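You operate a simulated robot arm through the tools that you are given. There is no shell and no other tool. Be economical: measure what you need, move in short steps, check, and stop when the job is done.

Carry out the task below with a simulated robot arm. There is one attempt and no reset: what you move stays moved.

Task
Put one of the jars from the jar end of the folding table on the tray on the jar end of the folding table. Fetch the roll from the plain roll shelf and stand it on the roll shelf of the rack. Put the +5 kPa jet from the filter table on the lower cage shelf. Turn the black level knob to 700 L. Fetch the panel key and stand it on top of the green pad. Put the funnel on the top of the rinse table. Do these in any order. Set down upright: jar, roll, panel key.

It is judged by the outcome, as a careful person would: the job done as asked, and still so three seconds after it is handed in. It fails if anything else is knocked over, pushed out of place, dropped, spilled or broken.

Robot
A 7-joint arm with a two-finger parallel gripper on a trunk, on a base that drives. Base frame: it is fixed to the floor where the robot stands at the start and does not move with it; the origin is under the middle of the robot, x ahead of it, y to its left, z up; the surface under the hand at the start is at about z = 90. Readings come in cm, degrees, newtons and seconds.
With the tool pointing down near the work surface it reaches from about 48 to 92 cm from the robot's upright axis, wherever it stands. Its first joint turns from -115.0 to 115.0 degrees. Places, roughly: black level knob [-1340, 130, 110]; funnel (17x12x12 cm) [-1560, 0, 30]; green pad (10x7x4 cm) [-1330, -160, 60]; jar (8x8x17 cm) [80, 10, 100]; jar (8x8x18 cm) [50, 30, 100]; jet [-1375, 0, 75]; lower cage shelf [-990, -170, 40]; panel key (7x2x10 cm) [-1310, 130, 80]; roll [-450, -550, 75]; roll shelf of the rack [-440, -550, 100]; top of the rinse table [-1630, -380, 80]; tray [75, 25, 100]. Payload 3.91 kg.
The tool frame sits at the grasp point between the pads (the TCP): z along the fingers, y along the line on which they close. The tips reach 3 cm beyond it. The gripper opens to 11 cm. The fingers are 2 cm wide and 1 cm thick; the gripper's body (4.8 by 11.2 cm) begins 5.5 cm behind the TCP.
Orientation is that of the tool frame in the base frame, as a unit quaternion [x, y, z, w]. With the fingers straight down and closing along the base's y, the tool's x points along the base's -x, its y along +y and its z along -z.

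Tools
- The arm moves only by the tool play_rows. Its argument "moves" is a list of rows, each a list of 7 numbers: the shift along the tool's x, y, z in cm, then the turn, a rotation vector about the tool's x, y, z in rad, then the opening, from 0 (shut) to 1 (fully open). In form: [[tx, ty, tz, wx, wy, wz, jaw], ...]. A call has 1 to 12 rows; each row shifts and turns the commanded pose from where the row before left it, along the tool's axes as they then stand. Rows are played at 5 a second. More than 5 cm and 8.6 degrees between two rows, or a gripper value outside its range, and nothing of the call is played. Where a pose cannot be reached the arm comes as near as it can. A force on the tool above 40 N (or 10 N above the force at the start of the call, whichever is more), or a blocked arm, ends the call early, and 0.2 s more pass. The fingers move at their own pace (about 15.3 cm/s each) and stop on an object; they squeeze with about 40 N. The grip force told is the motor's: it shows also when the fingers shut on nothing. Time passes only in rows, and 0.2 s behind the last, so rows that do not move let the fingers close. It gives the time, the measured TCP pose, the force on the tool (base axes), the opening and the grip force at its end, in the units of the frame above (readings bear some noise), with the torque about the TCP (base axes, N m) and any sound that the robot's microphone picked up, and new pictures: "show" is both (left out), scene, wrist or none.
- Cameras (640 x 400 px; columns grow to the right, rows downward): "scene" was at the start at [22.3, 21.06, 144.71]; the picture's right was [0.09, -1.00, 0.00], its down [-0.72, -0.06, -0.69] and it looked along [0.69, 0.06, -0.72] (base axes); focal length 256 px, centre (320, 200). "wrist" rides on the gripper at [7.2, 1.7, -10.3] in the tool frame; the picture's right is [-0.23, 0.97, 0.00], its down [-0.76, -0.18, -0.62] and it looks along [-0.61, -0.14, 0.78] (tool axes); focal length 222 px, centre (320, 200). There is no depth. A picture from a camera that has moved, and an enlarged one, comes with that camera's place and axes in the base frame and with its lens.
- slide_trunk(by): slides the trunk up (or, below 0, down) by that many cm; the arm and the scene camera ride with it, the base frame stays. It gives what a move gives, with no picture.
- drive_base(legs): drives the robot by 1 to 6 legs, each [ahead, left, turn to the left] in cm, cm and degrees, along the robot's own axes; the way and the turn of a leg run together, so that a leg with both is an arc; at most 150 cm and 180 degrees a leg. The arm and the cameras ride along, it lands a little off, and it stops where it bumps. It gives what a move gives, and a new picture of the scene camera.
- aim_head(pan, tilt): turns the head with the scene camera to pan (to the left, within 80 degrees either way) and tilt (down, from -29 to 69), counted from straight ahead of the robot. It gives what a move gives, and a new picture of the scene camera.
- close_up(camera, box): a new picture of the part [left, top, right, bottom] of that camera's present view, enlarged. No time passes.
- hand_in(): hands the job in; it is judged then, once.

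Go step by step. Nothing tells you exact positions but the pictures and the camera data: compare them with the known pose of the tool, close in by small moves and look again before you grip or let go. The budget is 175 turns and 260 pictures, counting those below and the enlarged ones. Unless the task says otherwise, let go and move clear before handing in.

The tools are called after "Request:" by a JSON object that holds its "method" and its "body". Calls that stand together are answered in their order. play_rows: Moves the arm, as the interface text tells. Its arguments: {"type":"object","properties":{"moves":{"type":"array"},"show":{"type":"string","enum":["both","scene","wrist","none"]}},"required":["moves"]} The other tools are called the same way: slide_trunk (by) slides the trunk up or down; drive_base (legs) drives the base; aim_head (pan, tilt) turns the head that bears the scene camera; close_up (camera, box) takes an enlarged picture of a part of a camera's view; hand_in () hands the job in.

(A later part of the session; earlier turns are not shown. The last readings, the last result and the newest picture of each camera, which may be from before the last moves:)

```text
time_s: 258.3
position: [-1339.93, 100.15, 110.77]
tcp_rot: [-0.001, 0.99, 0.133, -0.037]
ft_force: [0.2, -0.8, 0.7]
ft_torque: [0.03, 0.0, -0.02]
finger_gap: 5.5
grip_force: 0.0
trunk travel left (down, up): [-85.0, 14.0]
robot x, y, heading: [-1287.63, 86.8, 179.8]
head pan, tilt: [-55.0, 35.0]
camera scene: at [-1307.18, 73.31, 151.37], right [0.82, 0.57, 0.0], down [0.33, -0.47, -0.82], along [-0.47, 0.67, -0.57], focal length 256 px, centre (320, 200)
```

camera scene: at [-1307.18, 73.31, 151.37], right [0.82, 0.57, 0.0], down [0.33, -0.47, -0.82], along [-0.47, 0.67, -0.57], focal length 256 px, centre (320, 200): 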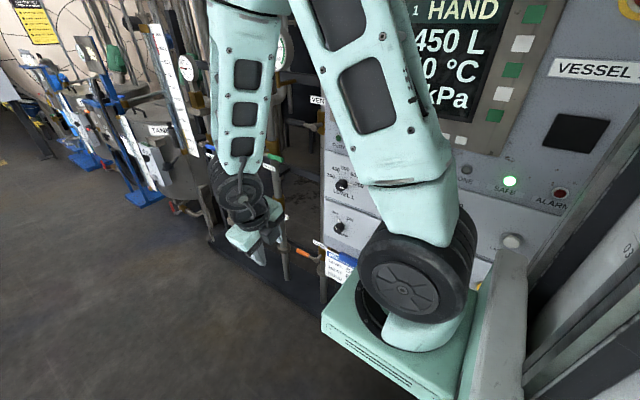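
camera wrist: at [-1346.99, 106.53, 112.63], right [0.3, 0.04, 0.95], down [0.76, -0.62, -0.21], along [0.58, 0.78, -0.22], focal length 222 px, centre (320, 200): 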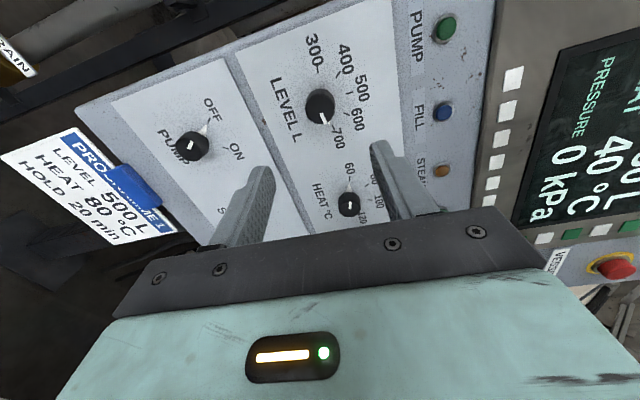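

Request:
{"method": "play_rows", "body": {"moves": [[0, 0, 0, 0.135, 0, 0, 0.5], [0, 0, 0, 0.135, -0.07, 0, 0.5], [0, 0, 0, 0, 0, 0, 0.5]], "show": "none"}}

Request:
{"method": "drive_base", "body": {"legs": [[-15, 13, 0]]}}

Request:
{"method": "aim_head", "body": {"pan": -45, "tilt": 48}}

```text
refused: row 2 steps farther than a row can; nothing moved
```

```text
time_s: 259.9
position: [-1324.73, 86.71, 110.91]
tcp_rot: [-0.003, 0.99, 0.133, -0.036]
ft_force: [-0.1, 0.0, -0.2]
ft_torque: [0.0, 0.0, 0.01]
finger_gap: 5.49
grip_force: 0.1
trunk travel left (down, up): [-85.0, 14.0]
robot x, y, heading: [-1272.95, 73.43, 179.9]
head pan, tilt: [-55.0, 35.0]
camera scene: at [-1291.98, 59.91, 151.38], right [0.82, 0.57, 0.0], down [0.33, -0.47, -0.82], along [-0.47, 0.67, -0.57], focal length 256 px, centre (320, 200)
```

scene: 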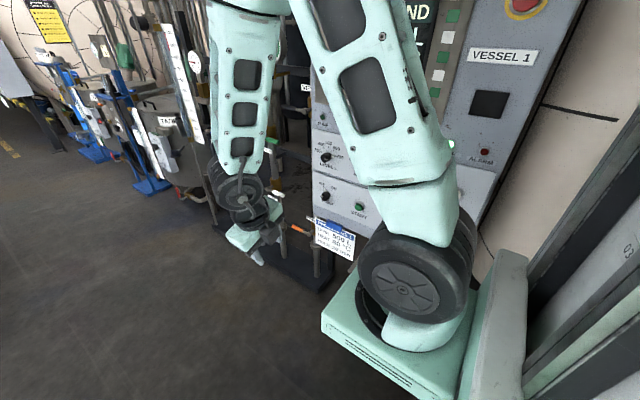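

```text
time_s: 260.7
position: [-1324.86, 86.58, 110.9]
tcp_rot: [-0.003, 0.99, 0.134, -0.037]
ft_force: [0.0, 0.5, 0.7]
ft_torque: [-0.02, 0.02, 0.01]
finger_gap: 5.51
grip_force: 0.1
trunk travel left (down, up): [-85.0, 14.0]
robot x, y, heading: [-1272.74, 73.45, 179.8]
head pan, tilt: [-45.0, 48.0]
camera scene: at [-1292.49, 58.26, 149.48], right [0.71, 0.71, 0.0], down [0.52, -0.53, -0.67], along [-0.47, 0.47, -0.74], focal length 256 px, centre (320, 200)
```

scene: 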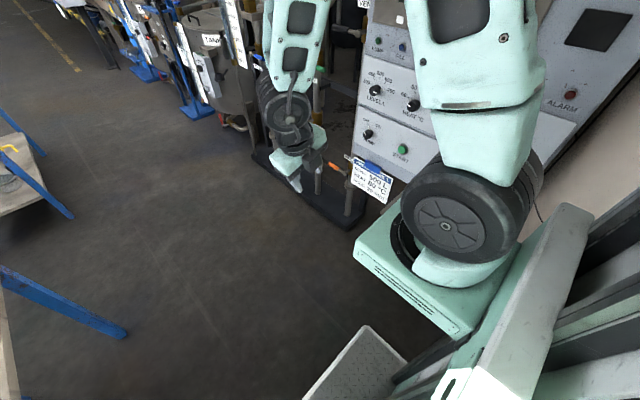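

The shoulder blocks the head's view of the shelf, so I'll use the wrist camera. Shift the base back and finish levelling the hand.

Request:
{"method": "drive_base", "body": {"legs": [[-12, 4, 0]]}}

Request:
{"method": "play_rows", "body": {"moves": [[0, 0, 0, 0.135, 0, 0, 0.5], [0, 0, 0, 0.13, 0, 0, 0.5], [0, 0, 0, 0, -0.07, 0, 0.5], [0, 2, 0, 0, 0, 0, 0.5], [0, 4, 0, 0, 0, 0, 0.5], [0, 4, 0, 0, 0, 0, 0.5], [0, 4, 0, 0, 0, 0, 0.5], [0, 4, 0, 0, 0, 0, 0.5], [0, 4, 0, 0, 0, 0, 0.5], [0, 0, 0, 0, 0, 0, 0.5]]}}

```text
time_s: 261.9
position: [-1312.86, 82.59, 110.9]
tcp_rot: [-0.003, 0.99, 0.133, -0.036]
ft_force: [0.1, 0.9, -0.4]
ft_torque: [-0.02, -0.03, 0.02]
finger_gap: 5.51
grip_force: 0.0
trunk travel left (down, up): [-85.0, 14.0]
robot x, y, heading: [-1261.01, 69.34, 179.6]
head pan, tilt: [-45.0, 48.0]
camera scene: at [-1280.62, 54.21, 149.47], right [0.71, 0.7, 0.0], down [0.52, -0.53, -0.67], along [-0.47, 0.47, -0.74], focal length 256 px, centre (320, 200)
```

scene: 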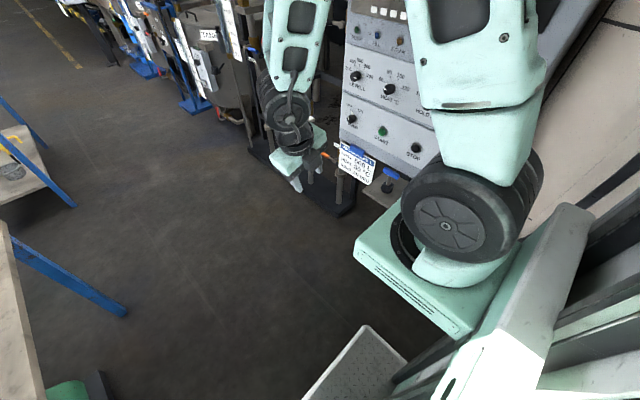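

```text
time_s: 264.1
position: [-1313.34, 104.62, 110.75]
tcp_rot: [-0.007, 1.0, 0.002, -0.001]
ft_force: [0.1, -0.4, 0.7]
ft_torque: [0.02, -0.02, 0.04]
finger_gap: 5.51
grip_force: 0.0
trunk travel left (down, up): [-85.0, 14.0]
robot x, y, heading: [-1260.74, 69.63, 179.9]
head pan, tilt: [-45.0, 48.0]
camera scene: at [-1280.6, 54.22, 149.48], right [0.71, 0.7, 0.0], down [0.52, -0.53, -0.67], along [-0.47, 0.47, -0.74], focal length 256 px, centre (320, 200)
camera wrist: at [-1320.52, 106.11, 121.04], right [0.21, 0.98, 0.0], down [0.77, -0.17, 0.62], along [0.61, -0.13, -0.78], focal length 222 px, centre (320, 200)
```

scene: 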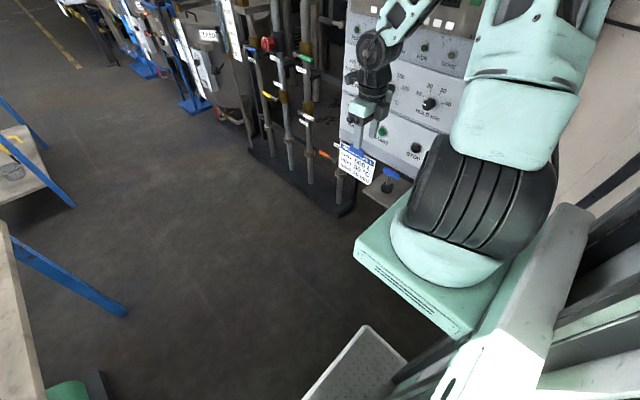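
wrist: 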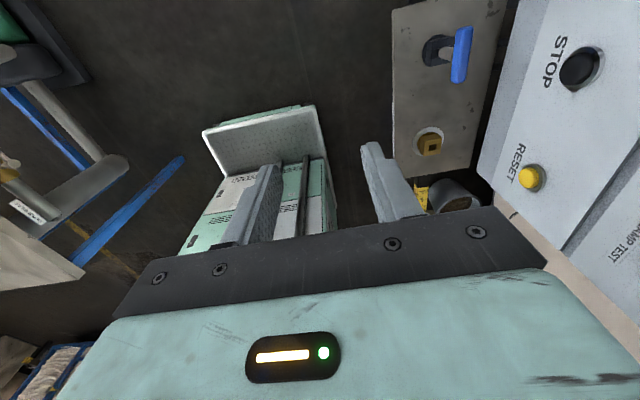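

Key bar triangulated at (-1313.1, 125.1, 83). I'll grip the 7 cm bar by its ends: yaw the hand 90°, and tilt it 20° so its top leans away from the panel.

Request:
{"method": "play_rows", "body": {"moves": [[0, 0, 0, 0, 0, -0.145, 0.5], [0, 0, 0, 0, 0, -0.145, 0.7], [0, 0, 0, 0, 0, -0.145, 0.9], [0, 0, 0, 0, 0, -0.145, 0.9], [0, 0, 0, 0, 0, -0.145, 0.9], [0, 0, 0, 0, 0, -0.145, 0.9], [0, 0, 0, 0, 0, -0.145, 0.9], [0, 0, 0, 0, 0, -0.145, 0.9], [0, 0, 0, 0, 0, -0.145, 0.9], [0, 0, 0, 0, 0, -0.145, 0.9], [0, 0, 0, 0, 0, -0.121, 0.9], [0, 0, 0, 0, 0, 0, 0.9]], "show": "none"}}

Request:
{"method": "play_rows", "body": {"moves": [[0, 0, 0, 0, -0.117, 0, 0.9], [0, 0, 0, 0, -0.117, 0, 0.9], [0, 0, 0, 0, -0.117, 0, 0.9], [0, 0, 0, 0, 0, 0, 0.9]]}}

```text
time_s: 266.7
position: [-1313.22, 104.63, 110.9]
tcp_rot: [0.714, -0.701, -0.002, 0.0]
ft_force: [0.4, -0.2, -0.3]
ft_torque: [0.01, 0.05, -0.02]
finger_gap: 9.94
grip_force: 0.1
trunk travel left (down, up): [-85.0, 14.0]
robot x, y, heading: [-1260.71, 68.92, 179.6]
head pan, tilt: [-45.0, 48.0]
```

```text
time_s: 267.7
position: [-1313.3, 104.59, 110.97]
tcp_rot: [0.701, -0.691, -0.128, -0.123]
ft_force: [0.6, -0.1, 1.1]
ft_torque: [0.01, 0.02, 0.0]
finger_gap: 9.91
grip_force: 0.1
trunk travel left (down, up): [-85.0, 14.0]
robot x, y, heading: [-1260.83, 68.95, 179.9]
head pan, tilt: [-45.0, 48.0]
camera scene: at [-1280.6, 54.21, 149.48], right [0.71, 0.7, 0.0], down [0.52, -0.53, -0.67], along [-0.47, 0.47, -0.74], focal length 256 px, centre (320, 200)
camera wrist: at [-1314.71, 94.17, 117.94], right [-0.98, 0.2, 0.08], down [0.17, 0.5, 0.85], along [0.13, 0.84, -0.52], focal length 222 px, centre (320, 200)
```

scene: 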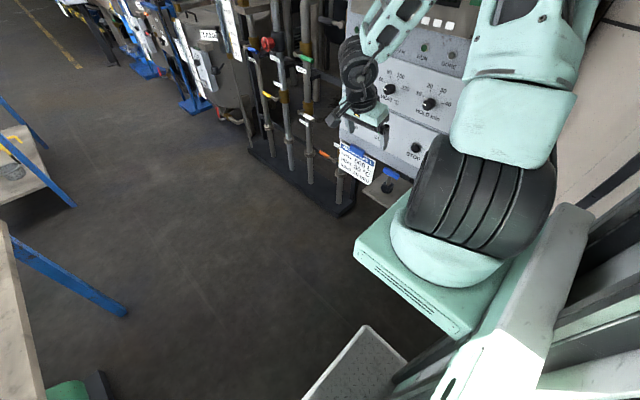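
wrist: 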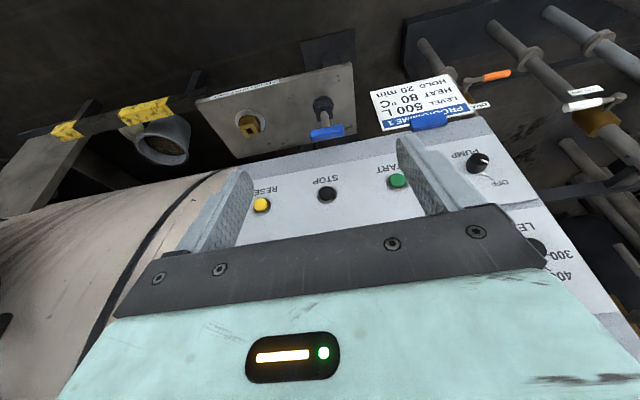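

Wrist view confirms the bar at (-1312.6, 125.5). Moving to a standoff along the tilted approach line.

Request:
{"method": "play_rows", "body": {"moves": [[-1.6, -0.1, 3.1, 0, 0, 0, 0.9], [-1.6, -0.1, 3.1, 0, 0, 0, 0.9], [-1.6, -0.1, 3.1, 0, 0, 0, 0.9], [-1.6, -0.1, 3.1, 0, 0, 0, 0.9], [-1.6, -0.1, 3.1, 0, 0, 0, 0.9], [-1.6, -0.1, 3.1, 0, 0, 0, 0.9], [0, 0, 0, 0, 0, 0, 0.9]]}}

```text
time_s: 269.3
position: [-1313.02, 120.1, 96.83]
tcp_rot: [0.701, -0.691, -0.126, -0.123]
ft_force: [-0.6, -0.2, 0.0]
ft_torque: [0.01, 0.01, 0.01]
finger_gap: 9.91
grip_force: 0.0
trunk travel left (down, up): [-85.0, 14.0]
robot x, y, heading: [-1260.89, 69.62, 179.6]
head pan, tilt: [-45.0, 48.0]
camera scene: at [-1280.6, 54.21, 149.48], right [0.71, 0.7, 0.0], down [0.52, -0.53, -0.67], along [-0.47, 0.47, -0.74], focal length 256 px, centre (320, 200)
camera wrist: at [-1314.38, 109.64, 103.87], right [-0.98, 0.2, 0.08], down [0.17, 0.5, 0.85], along [0.13, 0.84, -0.52], focal length 222 px, centre (320, 200)
```

scene: 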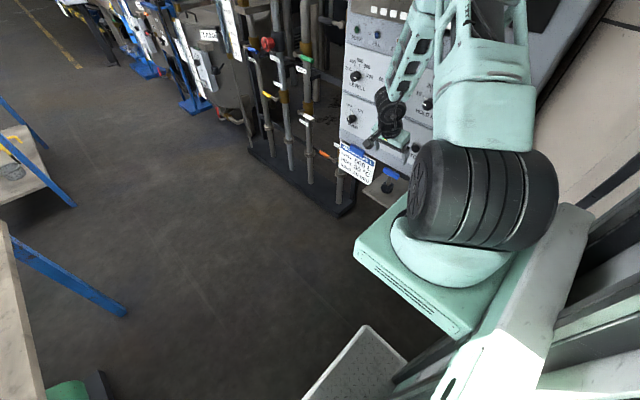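
wrist: 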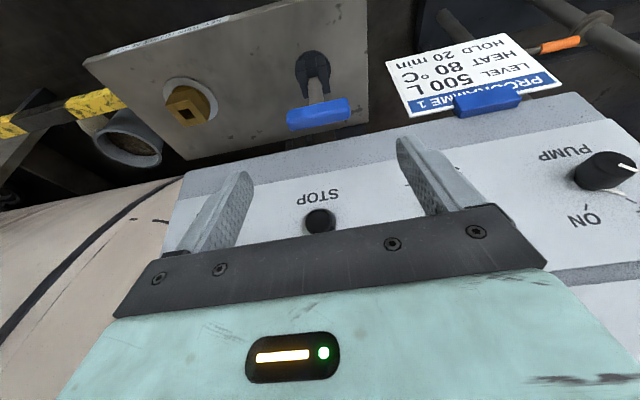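

Request:
{"method": "play_rows", "body": {"moves": [[0, 0, 4, 0, 0, 0, 0.9], [0, 0, 4, 0, 0, 0, 0.9], [0, 0, 3, 0, 0, 0, 0.9], [0, 0, 1.5, 0, 0, 0, 0.9], [0, 0, 0, 0, 0, 0, 0.9]], "show": "wrist"}}

Request:
{"method": "close_up", "body": {"camera": "scene", "box": [330, 130, 450, 220]}}

```text
time_s: 270.5
position: [-1313.04, 124.38, 85.12]
tcp_rot: [0.702, -0.69, -0.127, -0.123]
ft_force: [-0.2, 0.2, -0.3]
ft_torque: [-0.03, 0.01, -0.01]
finger_gap: 9.91
grip_force: 0.0
trunk travel left (down, up): [-85.0, 14.0]
robot x, y, heading: [-1260.84, 69.29, 179.8]
head pan, tilt: [-45.0, 48.0]
camera wrist: at [-1314.47, 113.91, 92.17], right [-0.98, 0.2, 0.08], down [0.17, 0.5, 0.85], along [0.13, 0.84, -0.52], focal length 222 px, centre (320, 200)
```

wrist: 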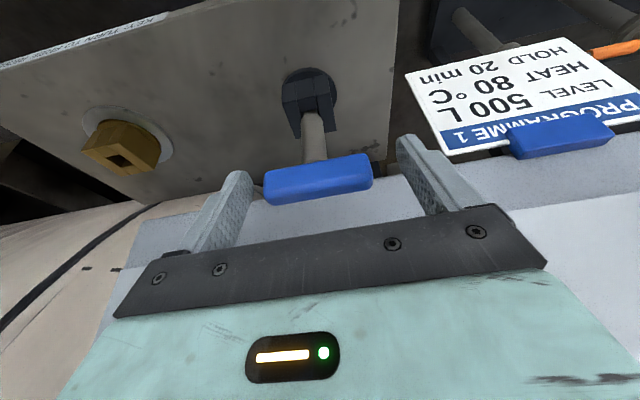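

```text
4.44 times, centred on (390, 175) of scene
camera zoom: at [-1280.6, 54.21, 149.48], right [0.71, 0.7, 0.0], down [0.52, -0.53, -0.67], along [-0.47, 0.47, -0.74], focal length 1138 px, centre (9, 311)
```

zoom: 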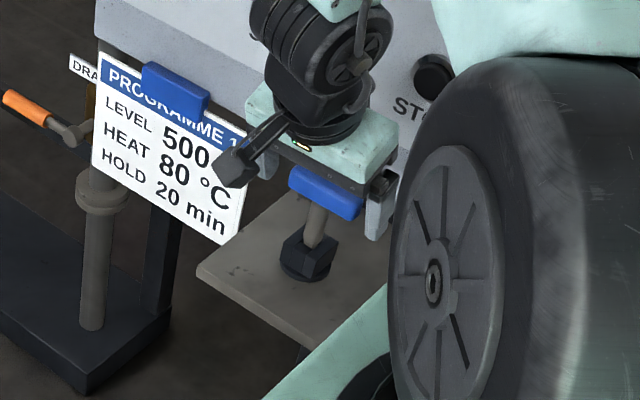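

The bar sits centred between the fingers, about 1.2 cm ahead. Move in and close.

Request:
{"method": "play_rows", "body": {"moves": [[0, 0, 1.4, 0, 0, 0, 0.9], [0, 0, 0, 0, 0, 0, 0.9], [0, 0, 0, 0, 0, 0, 0], [0, 0, 0, 0, 0, 0, 0], [0, 0, 0, 0, 0, 0, 0]], "show": "wrist"}}

```text
time_s: 271.7
position: [-1313.07, 125.03, 83.77]
tcp_rot: [0.701, -0.691, -0.126, -0.123]
ft_force: [0.7, -0.1, 0.2]
ft_torque: [0.04, -0.01, -0.03]
finger_gap: 6.77
grip_force: 40.0
trunk travel left (down, up): [-85.0, 14.0]
robot x, y, heading: [-1260.72, 69.19, 179.8]
head pan, tilt: [-45.0, 48.0]
camera wrist: at [-1314.49, 114.49, 90.85], right [-0.98, 0.2, 0.08], down [0.17, 0.5, 0.85], along [0.13, 0.84, -0.52], focal length 222 px, centre (320, 200)
```

wrist: 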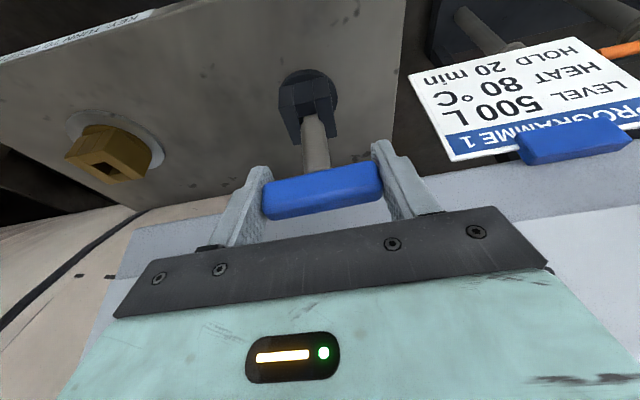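

Gripped. Lift straight up, gently at first.

Request:
{"method": "play_rows", "body": {"moves": [[-0.35, 0, -0.94, 0, 0, 0, 0], [-0.35, 0, -0.94, 0, 0, 0, 0], [-0.7, 0, -1.88, 0, 0, 0, 0], [-0.7, 0, -1.88, 0, 0, 0, 0], [0, 0, 0, 0, 0, 0, 0]], "show": "wrist"}}

Request:
{"method": "close_up", "body": {"camera": "scene", "box": [330, 110, 450, 220]}}

```text
time_s: 272.9
position: [-1312.92, 124.95, 89.83]
tcp_rot: [0.701, -0.691, -0.126, -0.123]
ft_force: [0.2, -0.4, -1.1]
ft_torque: [-0.03, 0.05, -0.02]
finger_gap: 6.76
grip_force: 40.0
trunk travel left (down, up): [-85.0, 14.0]
robot x, y, heading: [-1260.57, 69.48, 179.7]
head pan, tilt: [-45.0, 48.0]
camera wrist: at [-1314.38, 114.5, 96.88], right [-0.98, 0.2, 0.08], down [0.17, 0.5, 0.85], along [0.13, 0.84, -0.52], focal length 222 px, centre (320, 200)
```

wrist: 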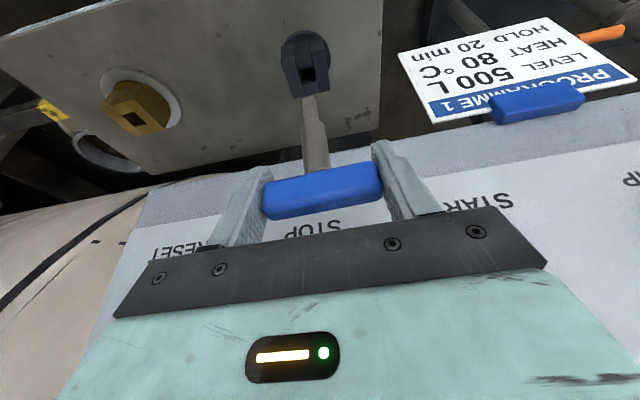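

```text
3.64 times, centred on (390, 165) of scene
camera zoom: at [-1280.6, 54.22, 149.48], right [0.71, 0.7, 0.0], down [0.52, -0.53, -0.67], along [-0.47, 0.47, -0.74], focal length 931 px, centre (66, 327)
```

zoom: 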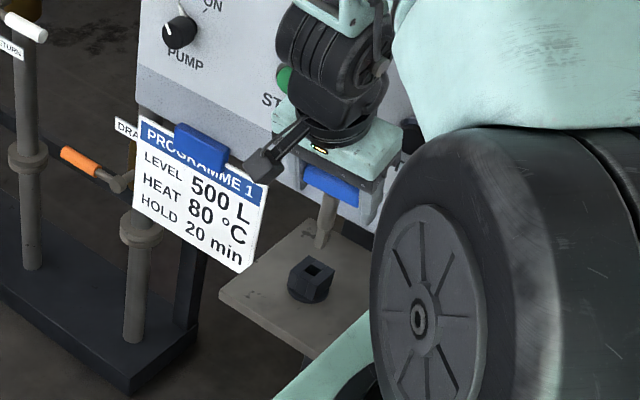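

The key is out of its socket. I'll raise it and pull it away from the panel.

Request:
{"method": "play_rows", "body": {"moves": [[-1, 0, -2.8, 0, 0, 0, 0], [1, 0, -3, 0, 0, 0, 0], [3.5, 0, -2.5, 0, 0, 0, 0], [4, 0, -2, 0, 0, 0, 0], [4, 0, -2, 0, 0, 0, 0], [4, 0, -2, 0, 0, 0, 0], [4, 0, -2, 0, 0, 0, 0], [0, 0, 0, 0, 0, 0, 0]], "show": "none"}}

Request:
{"method": "drive_base", "body": {"legs": [[-70, 0, 0]]}}

```text
time_s: 274.7
position: [-1312.39, 100.85, 98.39]
tcp_rot: [0.7, -0.692, -0.126, -0.123]
ft_force: [-0.4, -0.5, -0.3]
ft_torque: [-0.03, -0.01, -0.02]
finger_gap: 6.75
grip_force: 39.6
trunk travel left (down, up): [-85.0, 14.0]
robot x, y, heading: [-1260.76, 69.18, 179.8]
head pan, tilt: [-45.0, 48.0]
```

```text
time_s: 278.6
position: [-1242.66, 100.82, 98.46]
tcp_rot: [0.701, -0.691, -0.127, -0.122]
ft_force: [-0.6, -0.9, -1.2]
ft_torque: [0.01, 0.02, -0.02]
finger_gap: 6.75
grip_force: 40.0
trunk travel left (down, up): [-85.0, 14.0]
robot x, y, heading: [-1190.82, 68.81, 179.9]
head pan, tilt: [-45.0, 48.0]
camera scene: at [-1210.81, 53.99, 149.48], right [0.71, 0.7, 0.0], down [0.52, -0.53, -0.67], along [-0.47, 0.47, -0.74], focal length 256 px, centre (320, 200)
```

scene: 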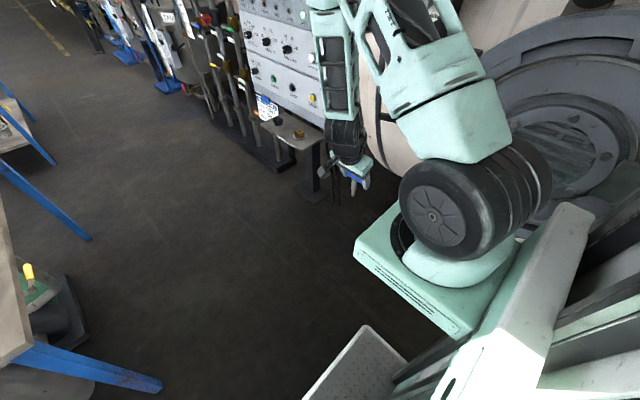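

Clear of the panel. I'll go around the table end into the aisle and face the green pad beyond the bin.

Request:
{"method": "drive_base", "body": {"legs": [[0, 144, 0], [0, 0, 90], [0, -140, 0]]}}

Request:
{"method": "aim_head", "body": {"pan": 10, "tilt": 45}}

```text
time_s: 296.0
position: [-1362.79, -122.27, 98.35]
tcp_rot: [0.984, 0.001, -0.176, 0.001]
ft_force: [1.1, 0.0, -0.4]
ft_torque: [0.03, 0.0, -0.01]
finger_gap: 0.0
grip_force: 37.2
trunk travel left (down, up): [-85.0, 14.0]
robot x, y, heading: [-1330.61, -71.05, -91.1]
head pan, tilt: [-45.0, 48.0]
camera scene: at [-1315.79, -91.32, 149.48], right [-0.7, 0.72, 0.0], down [0.53, 0.52, -0.67], along [-0.48, -0.47, -0.74], focal length 256 px, centre (320, 200)
```

scene: 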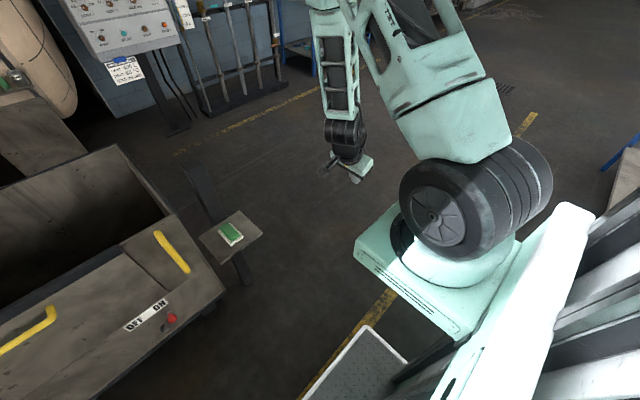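

```text
time_s: 297.2
position: [-1362.84, -122.15, 98.42]
tcp_rot: [0.984, 0.0, -0.177, 0.0]
ft_force: [0.0, 0.2, 0.2]
ft_torque: [-0.01, 0.01, 0.01]
finger_gap: 0.0
grip_force: 38.0
trunk travel left (down, up): [-85.0, 14.0]
robot x, y, heading: [-1330.77, -71.23, -90.9]
head pan, tilt: [10.0, 45.0]
camera scene: at [-1308.86, -93.88, 149.9], right [-0.99, -0.16, 0.0], down [-0.11, 0.7, -0.71], along [0.11, -0.7, -0.71], focal length 256 px, centre (320, 200)
```

scene: 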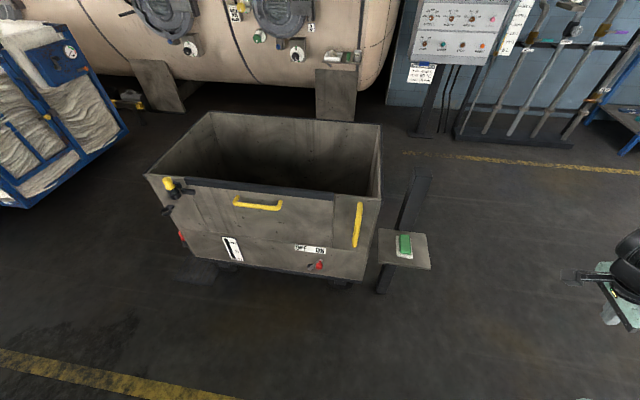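

The gripper reads gap 0: the key slipped out during the drive. I'll look for it along the route.

Request:
{"method": "aim_head", "body": {"pan": 80, "tilt": 40}}

Request:
{"method": "aim_head", "body": {"pan": -40, "tilt": 60}}

```text
time_s: 298.6
position: [-1362.86, -122.33, 98.41]
tcp_rot: [0.984, 0.0, -0.176, 0.001]
ft_force: [-0.3, -0.6, -0.4]
ft_torque: [-0.02, -0.04, -0.03]
finger_gap: 0.0
grip_force: 37.5
trunk travel left (down, up): [-85.0, 14.0]
robot x, y, heading: [-1330.46, -71.32, -91.1]
head pan, tilt: [80.0, 40.0]
camera scene: at [-1301.79, -87.47, 150.62], right [-0.19, -0.98, 0.0], down [-0.63, 0.12, -0.77], along [0.75, -0.15, -0.64], focal length 256 px, centre (320, 200)
```

scene: 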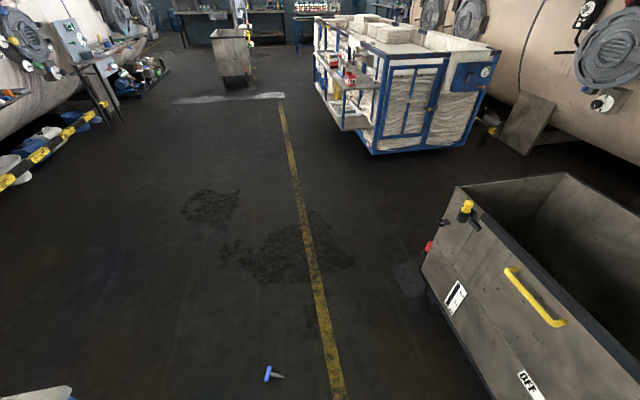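

```text
time_s: 300.6
position: [-1362.83, -122.19, 98.42]
tcp_rot: [0.984, 0.0, -0.177, 0.001]
ft_force: [-0.5, 0.2, -0.3]
ft_torque: [0.01, 0.02, 0.01]
finger_gap: 0.0
grip_force: 37.7
trunk travel left (down, up): [-85.0, 14.0]
robot x, y, heading: [-1330.21, -71.46, -91.0]
head pan, tilt: [-40.0, 60.0]
camera scene: at [-1314.5, -90.88, 147.95], right [-0.76, 0.66, 0.0], down [0.57, 0.65, -0.5], along [-0.33, -0.38, -0.87], focal length 256 px, centre (320, 200)
```

scene: 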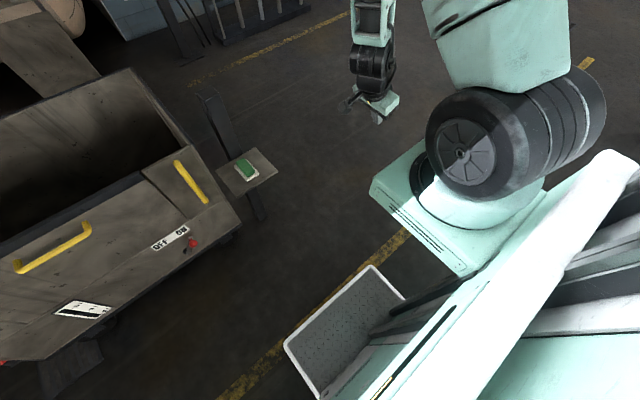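

Found it lying on the floor near (-1256, -72). I'll zoom on it and on the pad.

Request:
{"method": "close_up", "body": {"camera": "scene", "box": [210, 140, 290, 200]}}

Request:
{"method": "aim_head", "body": {"pan": 80, "tilt": 55}}

Request:
{"method": "close_up", "body": {"camera": "scene", "box": [220, 270, 340, 350]}}

```text
6.67 times, centred on (250, 170) of scene
camera zoom: at [-1314.5, -90.88, 147.95], right [-0.76, 0.66, 0.0], down [0.57, 0.65, -0.5], along [-0.33, -0.38, -0.87], focal length 1706 px, centre (787, 400)
```

zoom: 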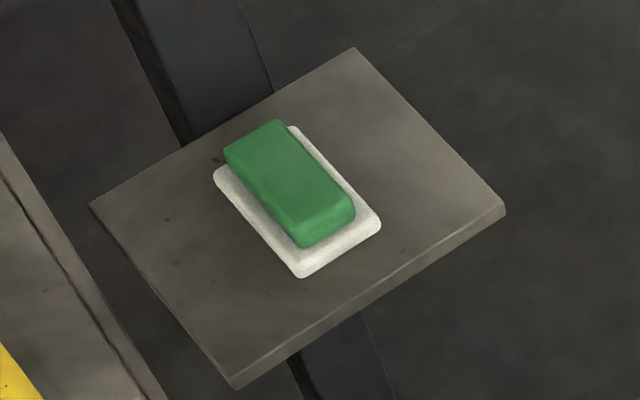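

```text
time_s: 302.6
position: [-1362.79, -122.2, 98.45]
tcp_rot: [0.984, 0.001, -0.176, 0.001]
ft_force: [-0.2, 0.2, 0.2]
ft_torque: [-0.01, -0.01, -0.03]
finger_gap: 0.0
grip_force: 37.4
trunk travel left (down, up): [-85.0, 14.0]
robot x, y, heading: [-1330.27, -70.97, -91.2]
head pan, tilt: [80.0, 55.0]
camera scene: at [-1303.05, -87.22, 148.56], right [-0.19, -0.98, 0.0], down [-0.8, 0.16, -0.57], along [0.56, -0.11, -0.82], focal length 256 px, centre (320, 200)
```

scene: 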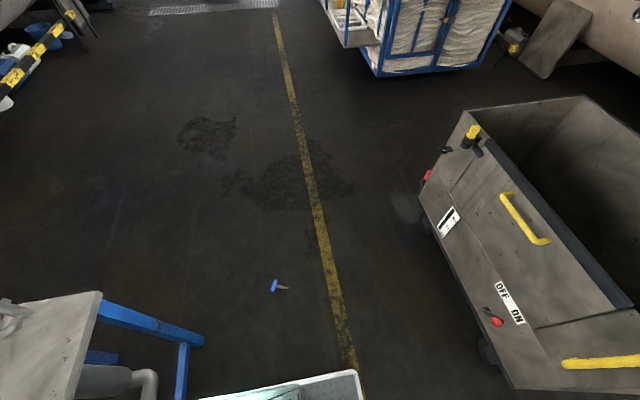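

```text
5.00 times, centred on (280, 310) of scene
camera zoom: at [-1303.05, -87.22, 148.56], right [-0.19, -0.98, 0.0], down [-0.8, 0.16, -0.57], along [0.56, -0.11, -0.82], focal length 1280 px, centre (520, -350)
```

zoom: 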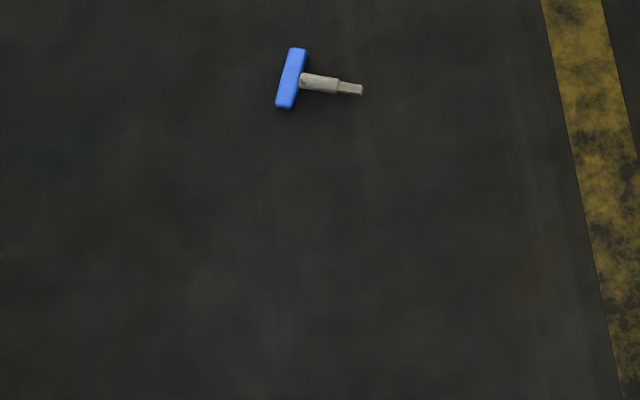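

The pad is a small flat sponge; the key lies with its shaft pointing about -110°. I'll pass between the key and the bin (y≈-114) to the east side, from where a grip on the shaft just below the bar can be pitched upright.

Request:
{"method": "drive_base", "body": {"legs": [[0, -50, 0], [20, 0, 0], [0, 0, -89]]}}

Request:
{"method": "aim_head", "body": {"pan": 60, "tilt": 45}}

```text
time_s: 310.6
position: [-1432.53, -59.84, 98.36]
tcp_rot: [0.706, -0.686, -0.126, -0.122]
ft_force: [0.6, 0.5, 0.7]
ft_torque: [0.02, -0.02, -0.02]
finger_gap: 0.01
grip_force: 37.3
trunk travel left (down, up): [-85.0, 14.0]
robot x, y, heading: [-1380.4, -90.95, -179.7]
head pan, tilt: [80.0, 55.0]
camera scene: at [-1395.65, -118.61, 148.56], right [-0.99, 0.16, 0.0], down [0.13, 0.81, -0.57], along [-0.09, -0.57, -0.82], focal length 256 px, centre (320, 200)
```

scene: 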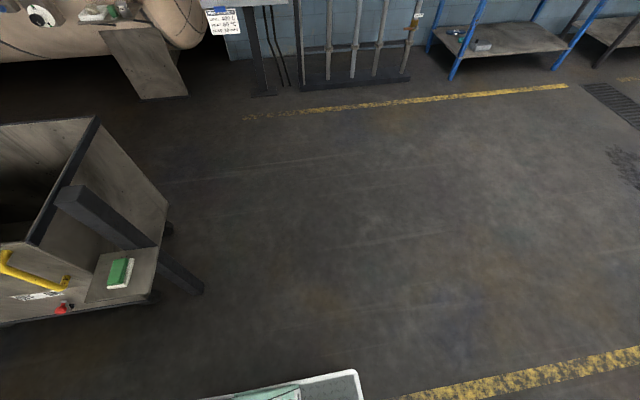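

```text
time_s: 311.4
position: [-1432.51, -59.83, 98.49]
tcp_rot: [0.706, -0.686, -0.127, -0.122]
ft_force: [0.7, -1.1, -0.4]
ft_torque: [0.0, 0.03, -0.03]
finger_gap: 0.0
grip_force: 37.7
trunk travel left (down, up): [-85.0, 14.0]
robot x, y, heading: [-1380.41, -90.59, -179.2]
head pan, tilt: [60.0, 45.0]
camera scene: at [-1398.46, -118.58, 149.89], right [-0.87, 0.49, 0.0], down [0.35, 0.62, -0.71], along [-0.35, -0.62, -0.71], focal length 256 px, centre (320, 200)
```

scene: 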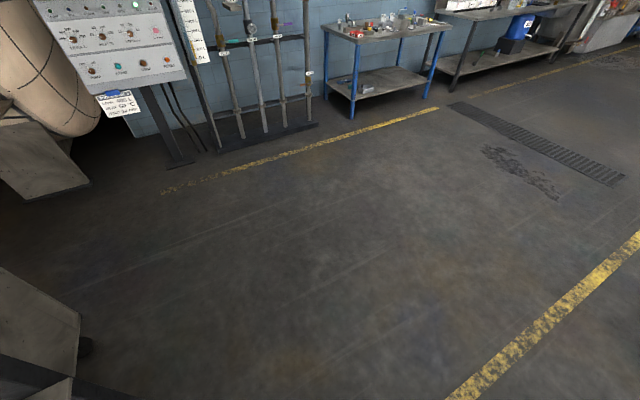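

Request:
{"method": "drive_base", "body": {"legs": [[0, 23, -0.5], [-100, 0, 0]]}}

Request:
{"method": "aim_head", "body": {"pan": 0, "tilt": 69}}

```text
time_s: 317.9
position: [-1331.86, -82.01, 98.44]
tcp_rot: [0.7, -0.692, -0.126, -0.124]
ft_force: [0.0, -0.3, 0.3]
ft_torque: [0.01, -0.02, 0.02]
finger_gap: 0.02
grip_force: 37.9
trunk travel left (down, up): [-85.0, 14.0]
robot x, y, heading: [-1280.18, -113.82, 179.4]
head pan, tilt: [60.0, 45.0]
camera scene: at [-1298.59, -141.44, 149.9], right [-0.86, 0.5, 0.0], down [0.36, 0.61, -0.71], along [-0.36, -0.61, -0.71], focal length 256 px, centre (320, 200)
```

scene: 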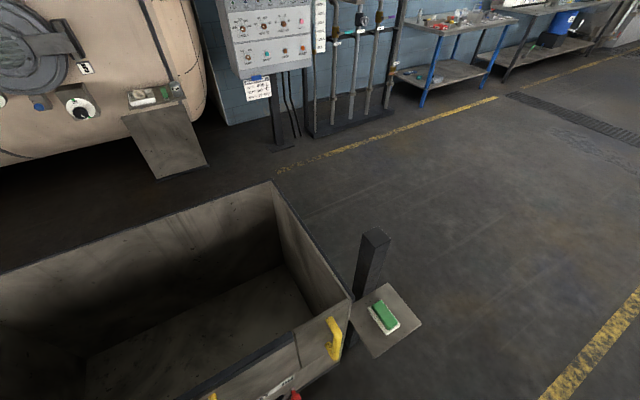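

```text
time_s: 319.2
position: [-1331.78, -82.18, 98.43]
tcp_rot: [0.7, -0.692, -0.127, -0.123]
ft_force: [0.4, 0.3, 0.1]
ft_torque: [0.0, 0.03, 0.01]
finger_gap: 0.0
grip_force: 37.4
trunk travel left (down, up): [-85.0, 14.0]
robot x, y, heading: [-1280.19, -113.79, 179.9]
head pan, tilt: [0.0, 68.8]
camera scene: at [-1300.08, -134.4, 147.01], right [0.0, 1.0, 0.0], down [0.93, 0.0, -0.36], along [-0.36, 0.0, -0.93], focal length 256 px, centre (320, 200)
```

scene: 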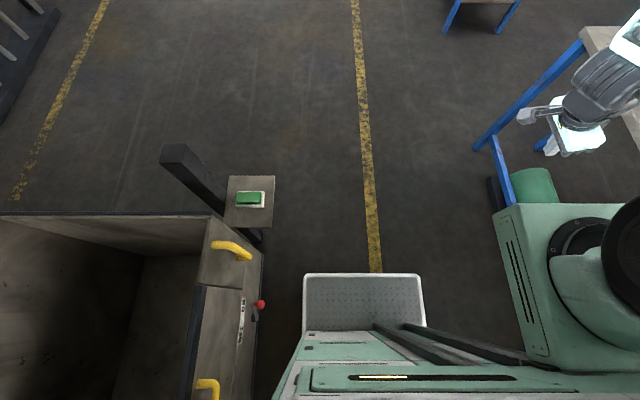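

Request:
{"method": "drive_base", "body": {"legs": [[0, 4, 0], [-87, 0, 0]]}}

Request:
{"method": "aim_head", "body": {"pan": -20, "tilt": 55}}

```text
time_s: 324.3
position: [-1245.92, -86.57, 98.39]
tcp_rot: [0.706, -0.686, -0.127, -0.122]
ft_force: [0.4, -0.1, 0.2]
ft_torque: [-0.01, 0.01, -0.01]
finger_gap: 0.0
grip_force: 37.6
trunk travel left (down, up): [-85.0, 14.0]
robot x, y, heading: [-1194.36, -117.91, -179.7]
head pan, tilt: [0.0, 68.8]
camera scene: at [-1213.7, -138.57, 147.01], right [-0.01, 1.0, 0.0], down [0.93, 0.01, -0.36], along [-0.36, 0.0, -0.93], focal length 256 px, centre (320, 200)
```

scene: 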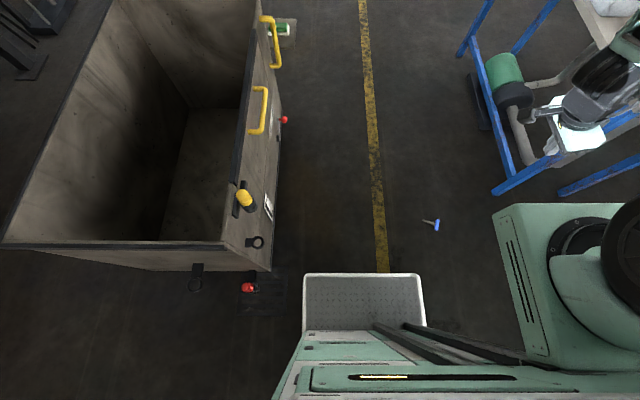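

```text
time_s: 325.1
position: [-1245.9, -86.63, 98.32]
tcp_rot: [0.705, -0.687, -0.127, -0.122]
ft_force: [0.3, 0.6, 1.3]
ft_torque: [0.0, 0.01, 0.0]
finger_gap: 0.01
grip_force: 37.4
trunk travel left (down, up): [-85.0, 14.0]
robot x, y, heading: [-1194.15, -117.76, -179.5]
head pan, tilt: [-20.0, 55.0]
camera scene: at [-1214.89, -136.11, 148.55], right [0.34, 0.94, 0.0], down [0.77, -0.28, -0.57], along [-0.54, 0.19, -0.82], focal length 256 px, centre (320, 200)
```

scene: 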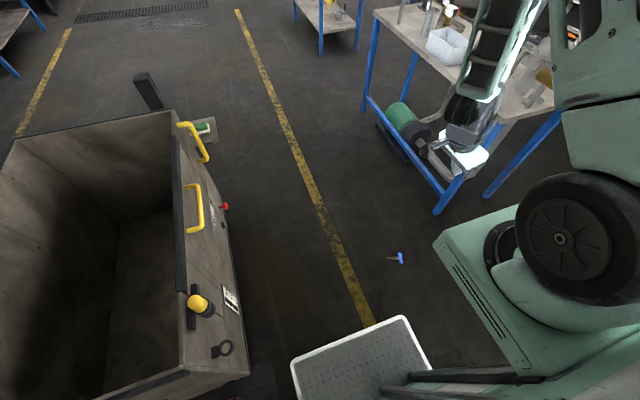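

Key confirmed at (-1255, -70), tip (-1258, -77). I'll turn to heading 160 with the key ahead, and lower the trunk.

Request:
{"method": "drive_base", "body": {"legs": [[0, -12, 0], [0, 0, -20]]}}

Request:
{"method": "slide_trunk", "body": {"by": -40}}

Request:
{"method": "aim_head", "body": {"pan": -5, "tilt": 55}}

```text
time_s: 327.4
position: [-1232.14, -58.42, 98.36]
tcp_rot: [-0.574, 0.8, 0.103, 0.142]
ft_force: [-0.8, 0.1, 0.4]
ft_torque: [-0.01, -0.02, 0.0]
finger_gap: 0.03
grip_force: 37.5
trunk travel left (down, up): [-85.0, 14.0]
robot x, y, heading: [-1194.09, -105.62, 160.0]
head pan, tilt: [-20.0, 55.0]
camera scene: at [-1219.94, -115.64, 148.56], right [0.64, 0.77, 0.0], down [0.63, -0.53, -0.57], along [-0.44, 0.37, -0.82], focal length 256 px, centre (320, 200)
```

scene: 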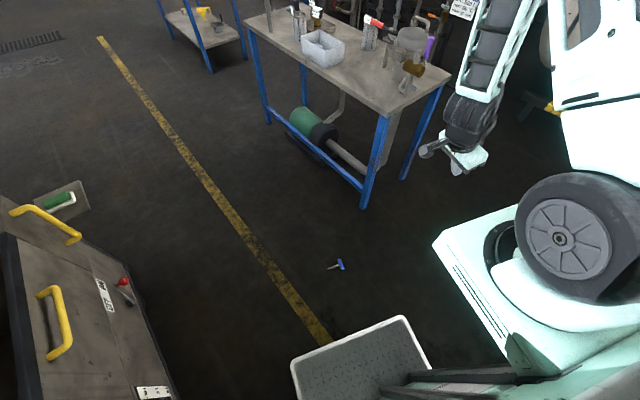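

```text
time_s: 331.2
position: [-1232.04, -58.52, 58.5]
tcp_rot: [-0.573, 0.801, 0.103, 0.143]
ft_force: [0.1, 0.1, -0.7]
ft_torque: [0.0, 0.02, 0.0]
finger_gap: 0.01
grip_force: 37.8
trunk travel left (down, up): [-45.0, 54.0]
robot x, y, heading: [-1194.18, -105.61, 160.0]
head pan, tilt: [-20.0, 55.0]
```

```text
time_s: 332.0
position: [-1232.11, -58.45, 58.45]
tcp_rot: [-0.573, 0.801, 0.103, 0.142]
ft_force: [0.3, -0.4, 0.7]
ft_torque: [0.0, 0.0, -0.01]
finger_gap: 0.0
grip_force: 37.9
trunk travel left (down, up): [-45.0, 54.0]
robot x, y, heading: [-1194.22, -105.77, 160.0]
head pan, tilt: [-5.0, 55.0]
camera scene: at [-1220.95, -117.23, 108.56], right [0.42, 0.91, 0.0], down [0.74, -0.34, -0.57], along [-0.52, 0.24, -0.82], focal length 256 px, centre (320, 200)
```

scene: 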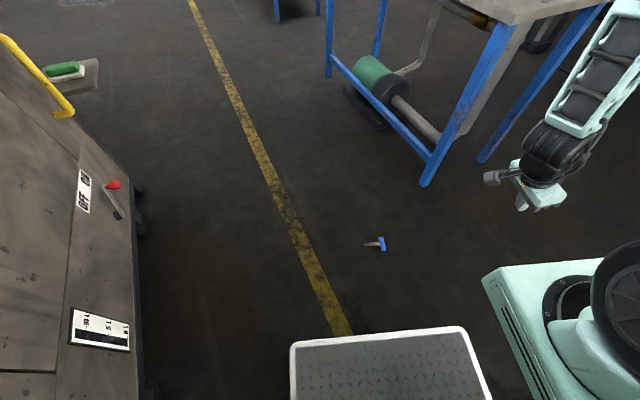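

Key position reconfirmed. Level the hand and move above the shaft point (-1255.8, -72.1).

Request:
{"method": "play_rows", "body": {"moves": [[0, 0, 0, 0, 0.145, 0, 0.4], [0, 0, 0, 0, 0.145, 0, 0.4], [2.93, 2.57, 0, 0, 0, 0, 0.4], [2.93, 2.57, 0, 0, 0, 0, 0.4], [2.93, 2.57, 0, 0, 0, 0, 0.4], [2.93, 2.57, 0, 0, 0, 0, 0.4], [2.93, 2.57, 0, 0, 0, 0, 0.4], [2.93, 2.57, 0, 0, 0, 0, 0.4], [2.93, 2.57, 0, 0, 0, 0, 0.4], [0, 0, 0, 0, 0, 0, 0.4]]}}

Request:
{"method": "slide_trunk", "body": {"by": -40}}

Request:
{"method": "play_rows", "body": {"moves": [[0, 0, 0, 0, 0, 0, 0.4]]}}

```text
time_s: 334.2
position: [-1255.62, -71.97, 57.09]
tcp_rot: [-0.582, 0.813, 0.019, 0.025]
ft_force: [0.2, 0.5, -0.1]
ft_torque: [0.0, 0.0, 0.02]
finger_gap: 4.43
grip_force: 0.0
trunk travel left (down, up): [-45.0, 54.0]
robot x, y, heading: [-1194.03, -105.67, 160.1]
head pan, tilt: [-5.0, 55.0]
camera scene: at [-1220.95, -117.24, 108.55], right [0.42, 0.91, 0.0], down [0.74, -0.34, -0.57], along [-0.52, 0.24, -0.82], focal length 256 px, centre (320, 200)
camera wrist: at [-1259.83, -78.95, 66.76], right [-0.85, 0.53, 0.02], down [0.4, 0.62, 0.67], along [0.34, 0.58, -0.74], focal length 222 px, centre (320, 200)
```

scene: 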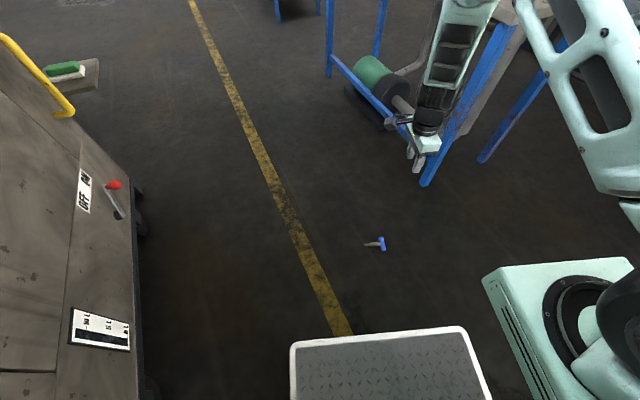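
wrist: 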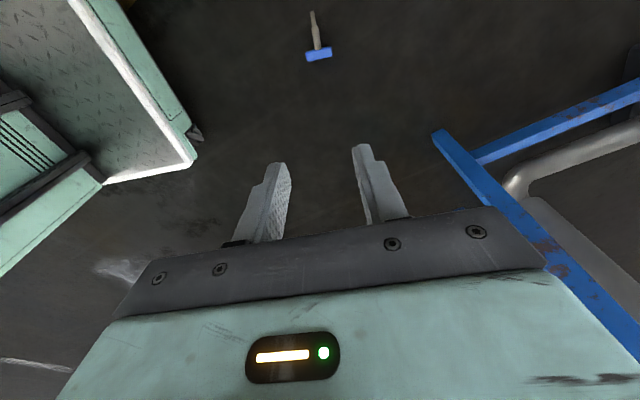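

```text
time_s: 338.1
position: [-1255.78, -71.9, 17.01]
tcp_rot: [-0.581, 0.813, 0.02, 0.025]
ft_force: [0.3, 0.4, 0.0]
ft_torque: [0.0, -0.04, 0.02]
finger_gap: 4.4
grip_force: 0.1
trunk travel left (down, up): [-5.0, 94.0]
robot x, y, heading: [-1194.24, -105.67, 159.8]
head pan, tilt: [-5.0, 55.0]
```

```text
time_s: 338.4
position: [-1255.64, -72.0, 17.0]
tcp_rot: [-0.582, 0.813, 0.02, 0.025]
ft_force: [-0.7, -0.2, 0.5]
ft_torque: [0.03, -0.03, 0.0]
finger_gap: 4.42
grip_force: 0.1
trunk travel left (down, up): [-5.0, 94.0]
robot x, y, heading: [-1194.68, -105.48, 160.2]
head pan, tilt: [-5.0, 55.0]
camera scene: at [-1220.95, -117.24, 68.56], right [0.42, 0.91, 0.0], down [0.74, -0.34, -0.57], along [-0.52, 0.24, -0.82], focal length 256 px, centre (320, 200)
camera wrist: at [-1259.79, -78.92, 26.76], right [-0.85, 0.53, 0.02], down [0.4, 0.62, 0.67], along [0.34, 0.58, -0.74], focal length 222 px, centre (320, 200)
```

scene: 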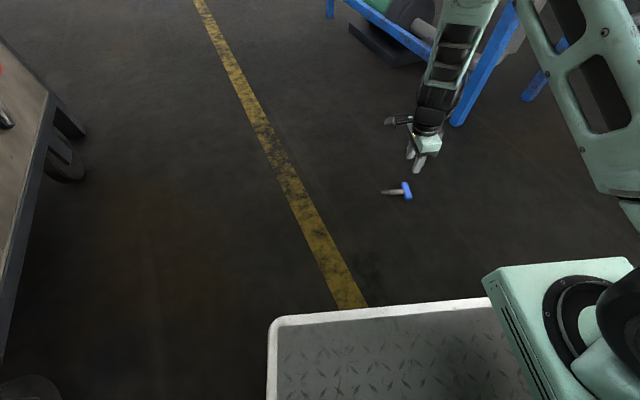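
wrist: 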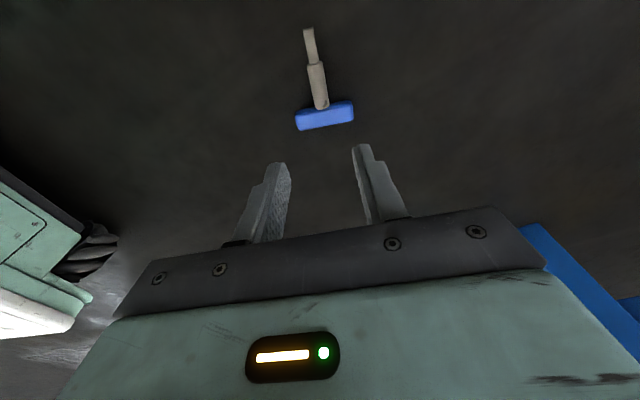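

The key is nearly on the tool axis; small corrections, then descend to the floor.

Request:
{"method": "play_rows", "body": {"moves": [[0.85, 0.35, 3, 0, 0, 0, 0.4], [0, 0, 4, 0, 0, 0, 0.4], [0, 0, 3, 0, 0, 0, 0.4], [0, 0, 0, 0, 0, 0, 0.4]]}}

```text
time_s: 339.4
position: [-1256.13, -72.0, 6.98]
tcp_rot: [-0.582, 0.813, 0.021, 0.025]
ft_force: [0.1, 0.0, -0.7]
ft_torque: [0.03, 0.0, -0.01]
finger_gap: 4.42
grip_force: 0.0
trunk travel left (down, up): [-5.0, 94.0]
robot x, y, heading: [-1194.07, -105.94, 160.1]
head pan, tilt: [-5.0, 55.0]
camera scene: at [-1220.95, -117.24, 68.56], right [0.42, 0.91, 0.0], down [0.74, -0.34, -0.57], along [-0.52, 0.24, -0.82], focal length 256 px, centre (320, 200)
camera wrist: at [-1260.25, -78.94, 16.72], right [-0.85, 0.53, 0.02], down [0.4, 0.62, 0.67], along [0.34, 0.58, -0.74], focal length 222 px, centre (320, 200)
```

scene: 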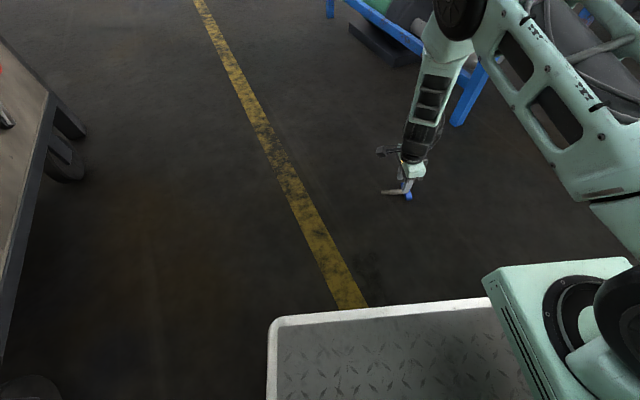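
wrist: 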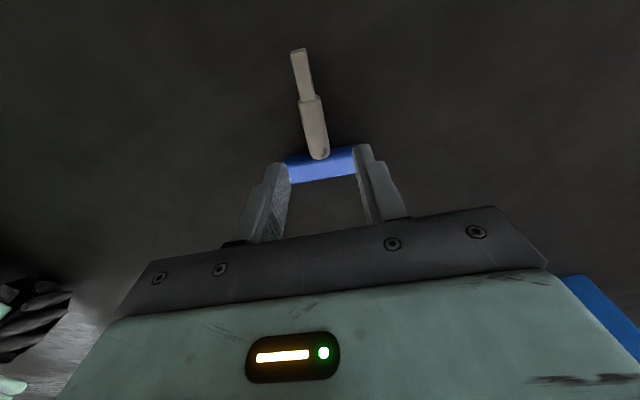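

Request:
{"method": "play_rows", "body": {"moves": [[0.7, -0.2, 0, 0, 0, 0, 0.4], [0, 0, 2, 0, 0, 0, 0.4], [0, 0, 1.3, 0, 0, 0, 0.4], [0, 0, 0.3, 0, 0, 0, 0.4], [0, 0, 0, 0, 0, 0, 0.4]], "show": "wrist"}}

```text
time_s: 340.6
position: [-1255.98, -72.63, 3.48]
tcp_rot: [-0.581, 0.813, 0.02, 0.026]
ft_force: [-0.3, 0.3, 0.2]
ft_torque: [0.02, 0.0, 0.04]
finger_gap: 4.42
grip_force: 0.0
trunk travel left (down, up): [-5.0, 94.0]
robot x, y, heading: [-1193.73, -105.58, 160.1]
head pan, tilt: [-5.0, 55.0]
camera wrist: at [-1260.11, -79.51, 13.08], right [-0.85, 0.53, 0.02], down [0.4, 0.62, 0.67], along [0.34, 0.58, -0.74], focal length 222 px, centre (320, 200)
```

wrist: 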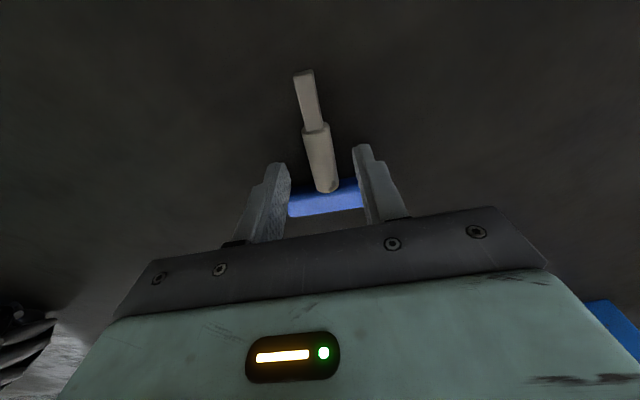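

Request:
{"method": "play_rows", "body": {"moves": [[0, 0, 0.25, 0, 0, 0, 0.4], [0, 0, 0, 0, 0, 0, 0.0], [0, 0, 0, 0, 0, 0, 0], [0, 0, 0, 0, 0, 0, 0], [0, 0, -2, 0, 0, 0, 0], [0, 0, -3, 0, 0, 0, 0], [0, 0, -3, 0, 0, 0, 0], [0, 0, -4, 0, 0, 0, 0], [0, 0, 0, 0, 0, 0, 0]], "show": "wrist"}}

Request:
{"method": "close_up", "body": {"camera": "wrist", "box": [230, 60, 410, 240]}}

```text
time_s: 342.6
position: [-1256.26, -73.2, 15.15]
tcp_rot: [-0.582, 0.813, 0.02, 0.025]
ft_force: [0.0, -0.2, -1.0]
ft_torque: [0.0, -0.03, 0.03]
finger_gap: 1.54
grip_force: 39.7
trunk travel left (down, up): [-5.0, 94.0]
robot x, y, heading: [-1194.27, -105.44, 160.1]
head pan, tilt: [-5.0, 55.0]
camera wrist: at [-1260.32, -80.22, 24.88], right [-0.85, 0.53, 0.02], down [0.4, 0.62, 0.67], along [0.34, 0.58, -0.74], focal length 222 px, centre (320, 200)
```

wrist: 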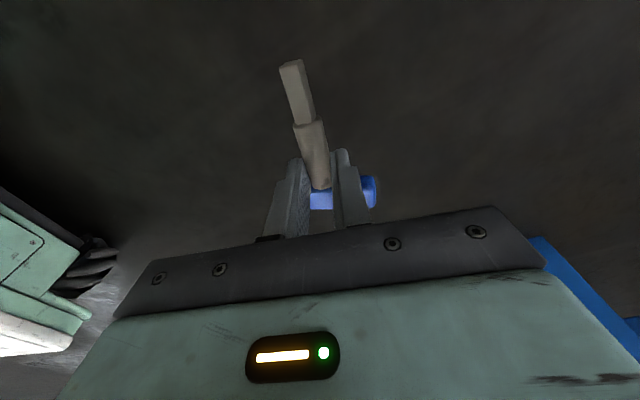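

```text
2.22 times, centred on (320, 150) of wrist
camera zoom: at [-1260.32, -80.22, 24.88], right [-0.85, 0.53, 0.02], down [0.4, 0.62, 0.67], along [0.34, 0.58, -0.74], focal length 494 px, centre (320, 311)
```

zoom: 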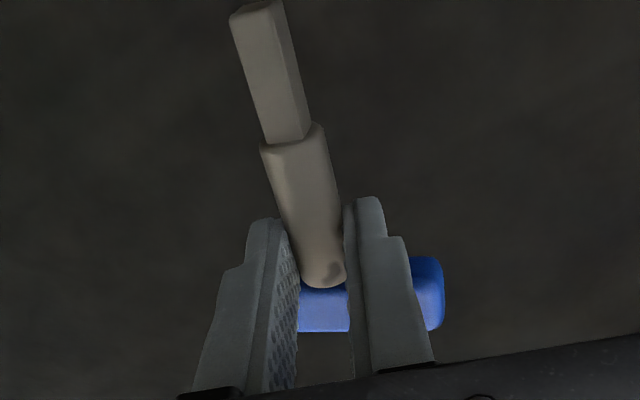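

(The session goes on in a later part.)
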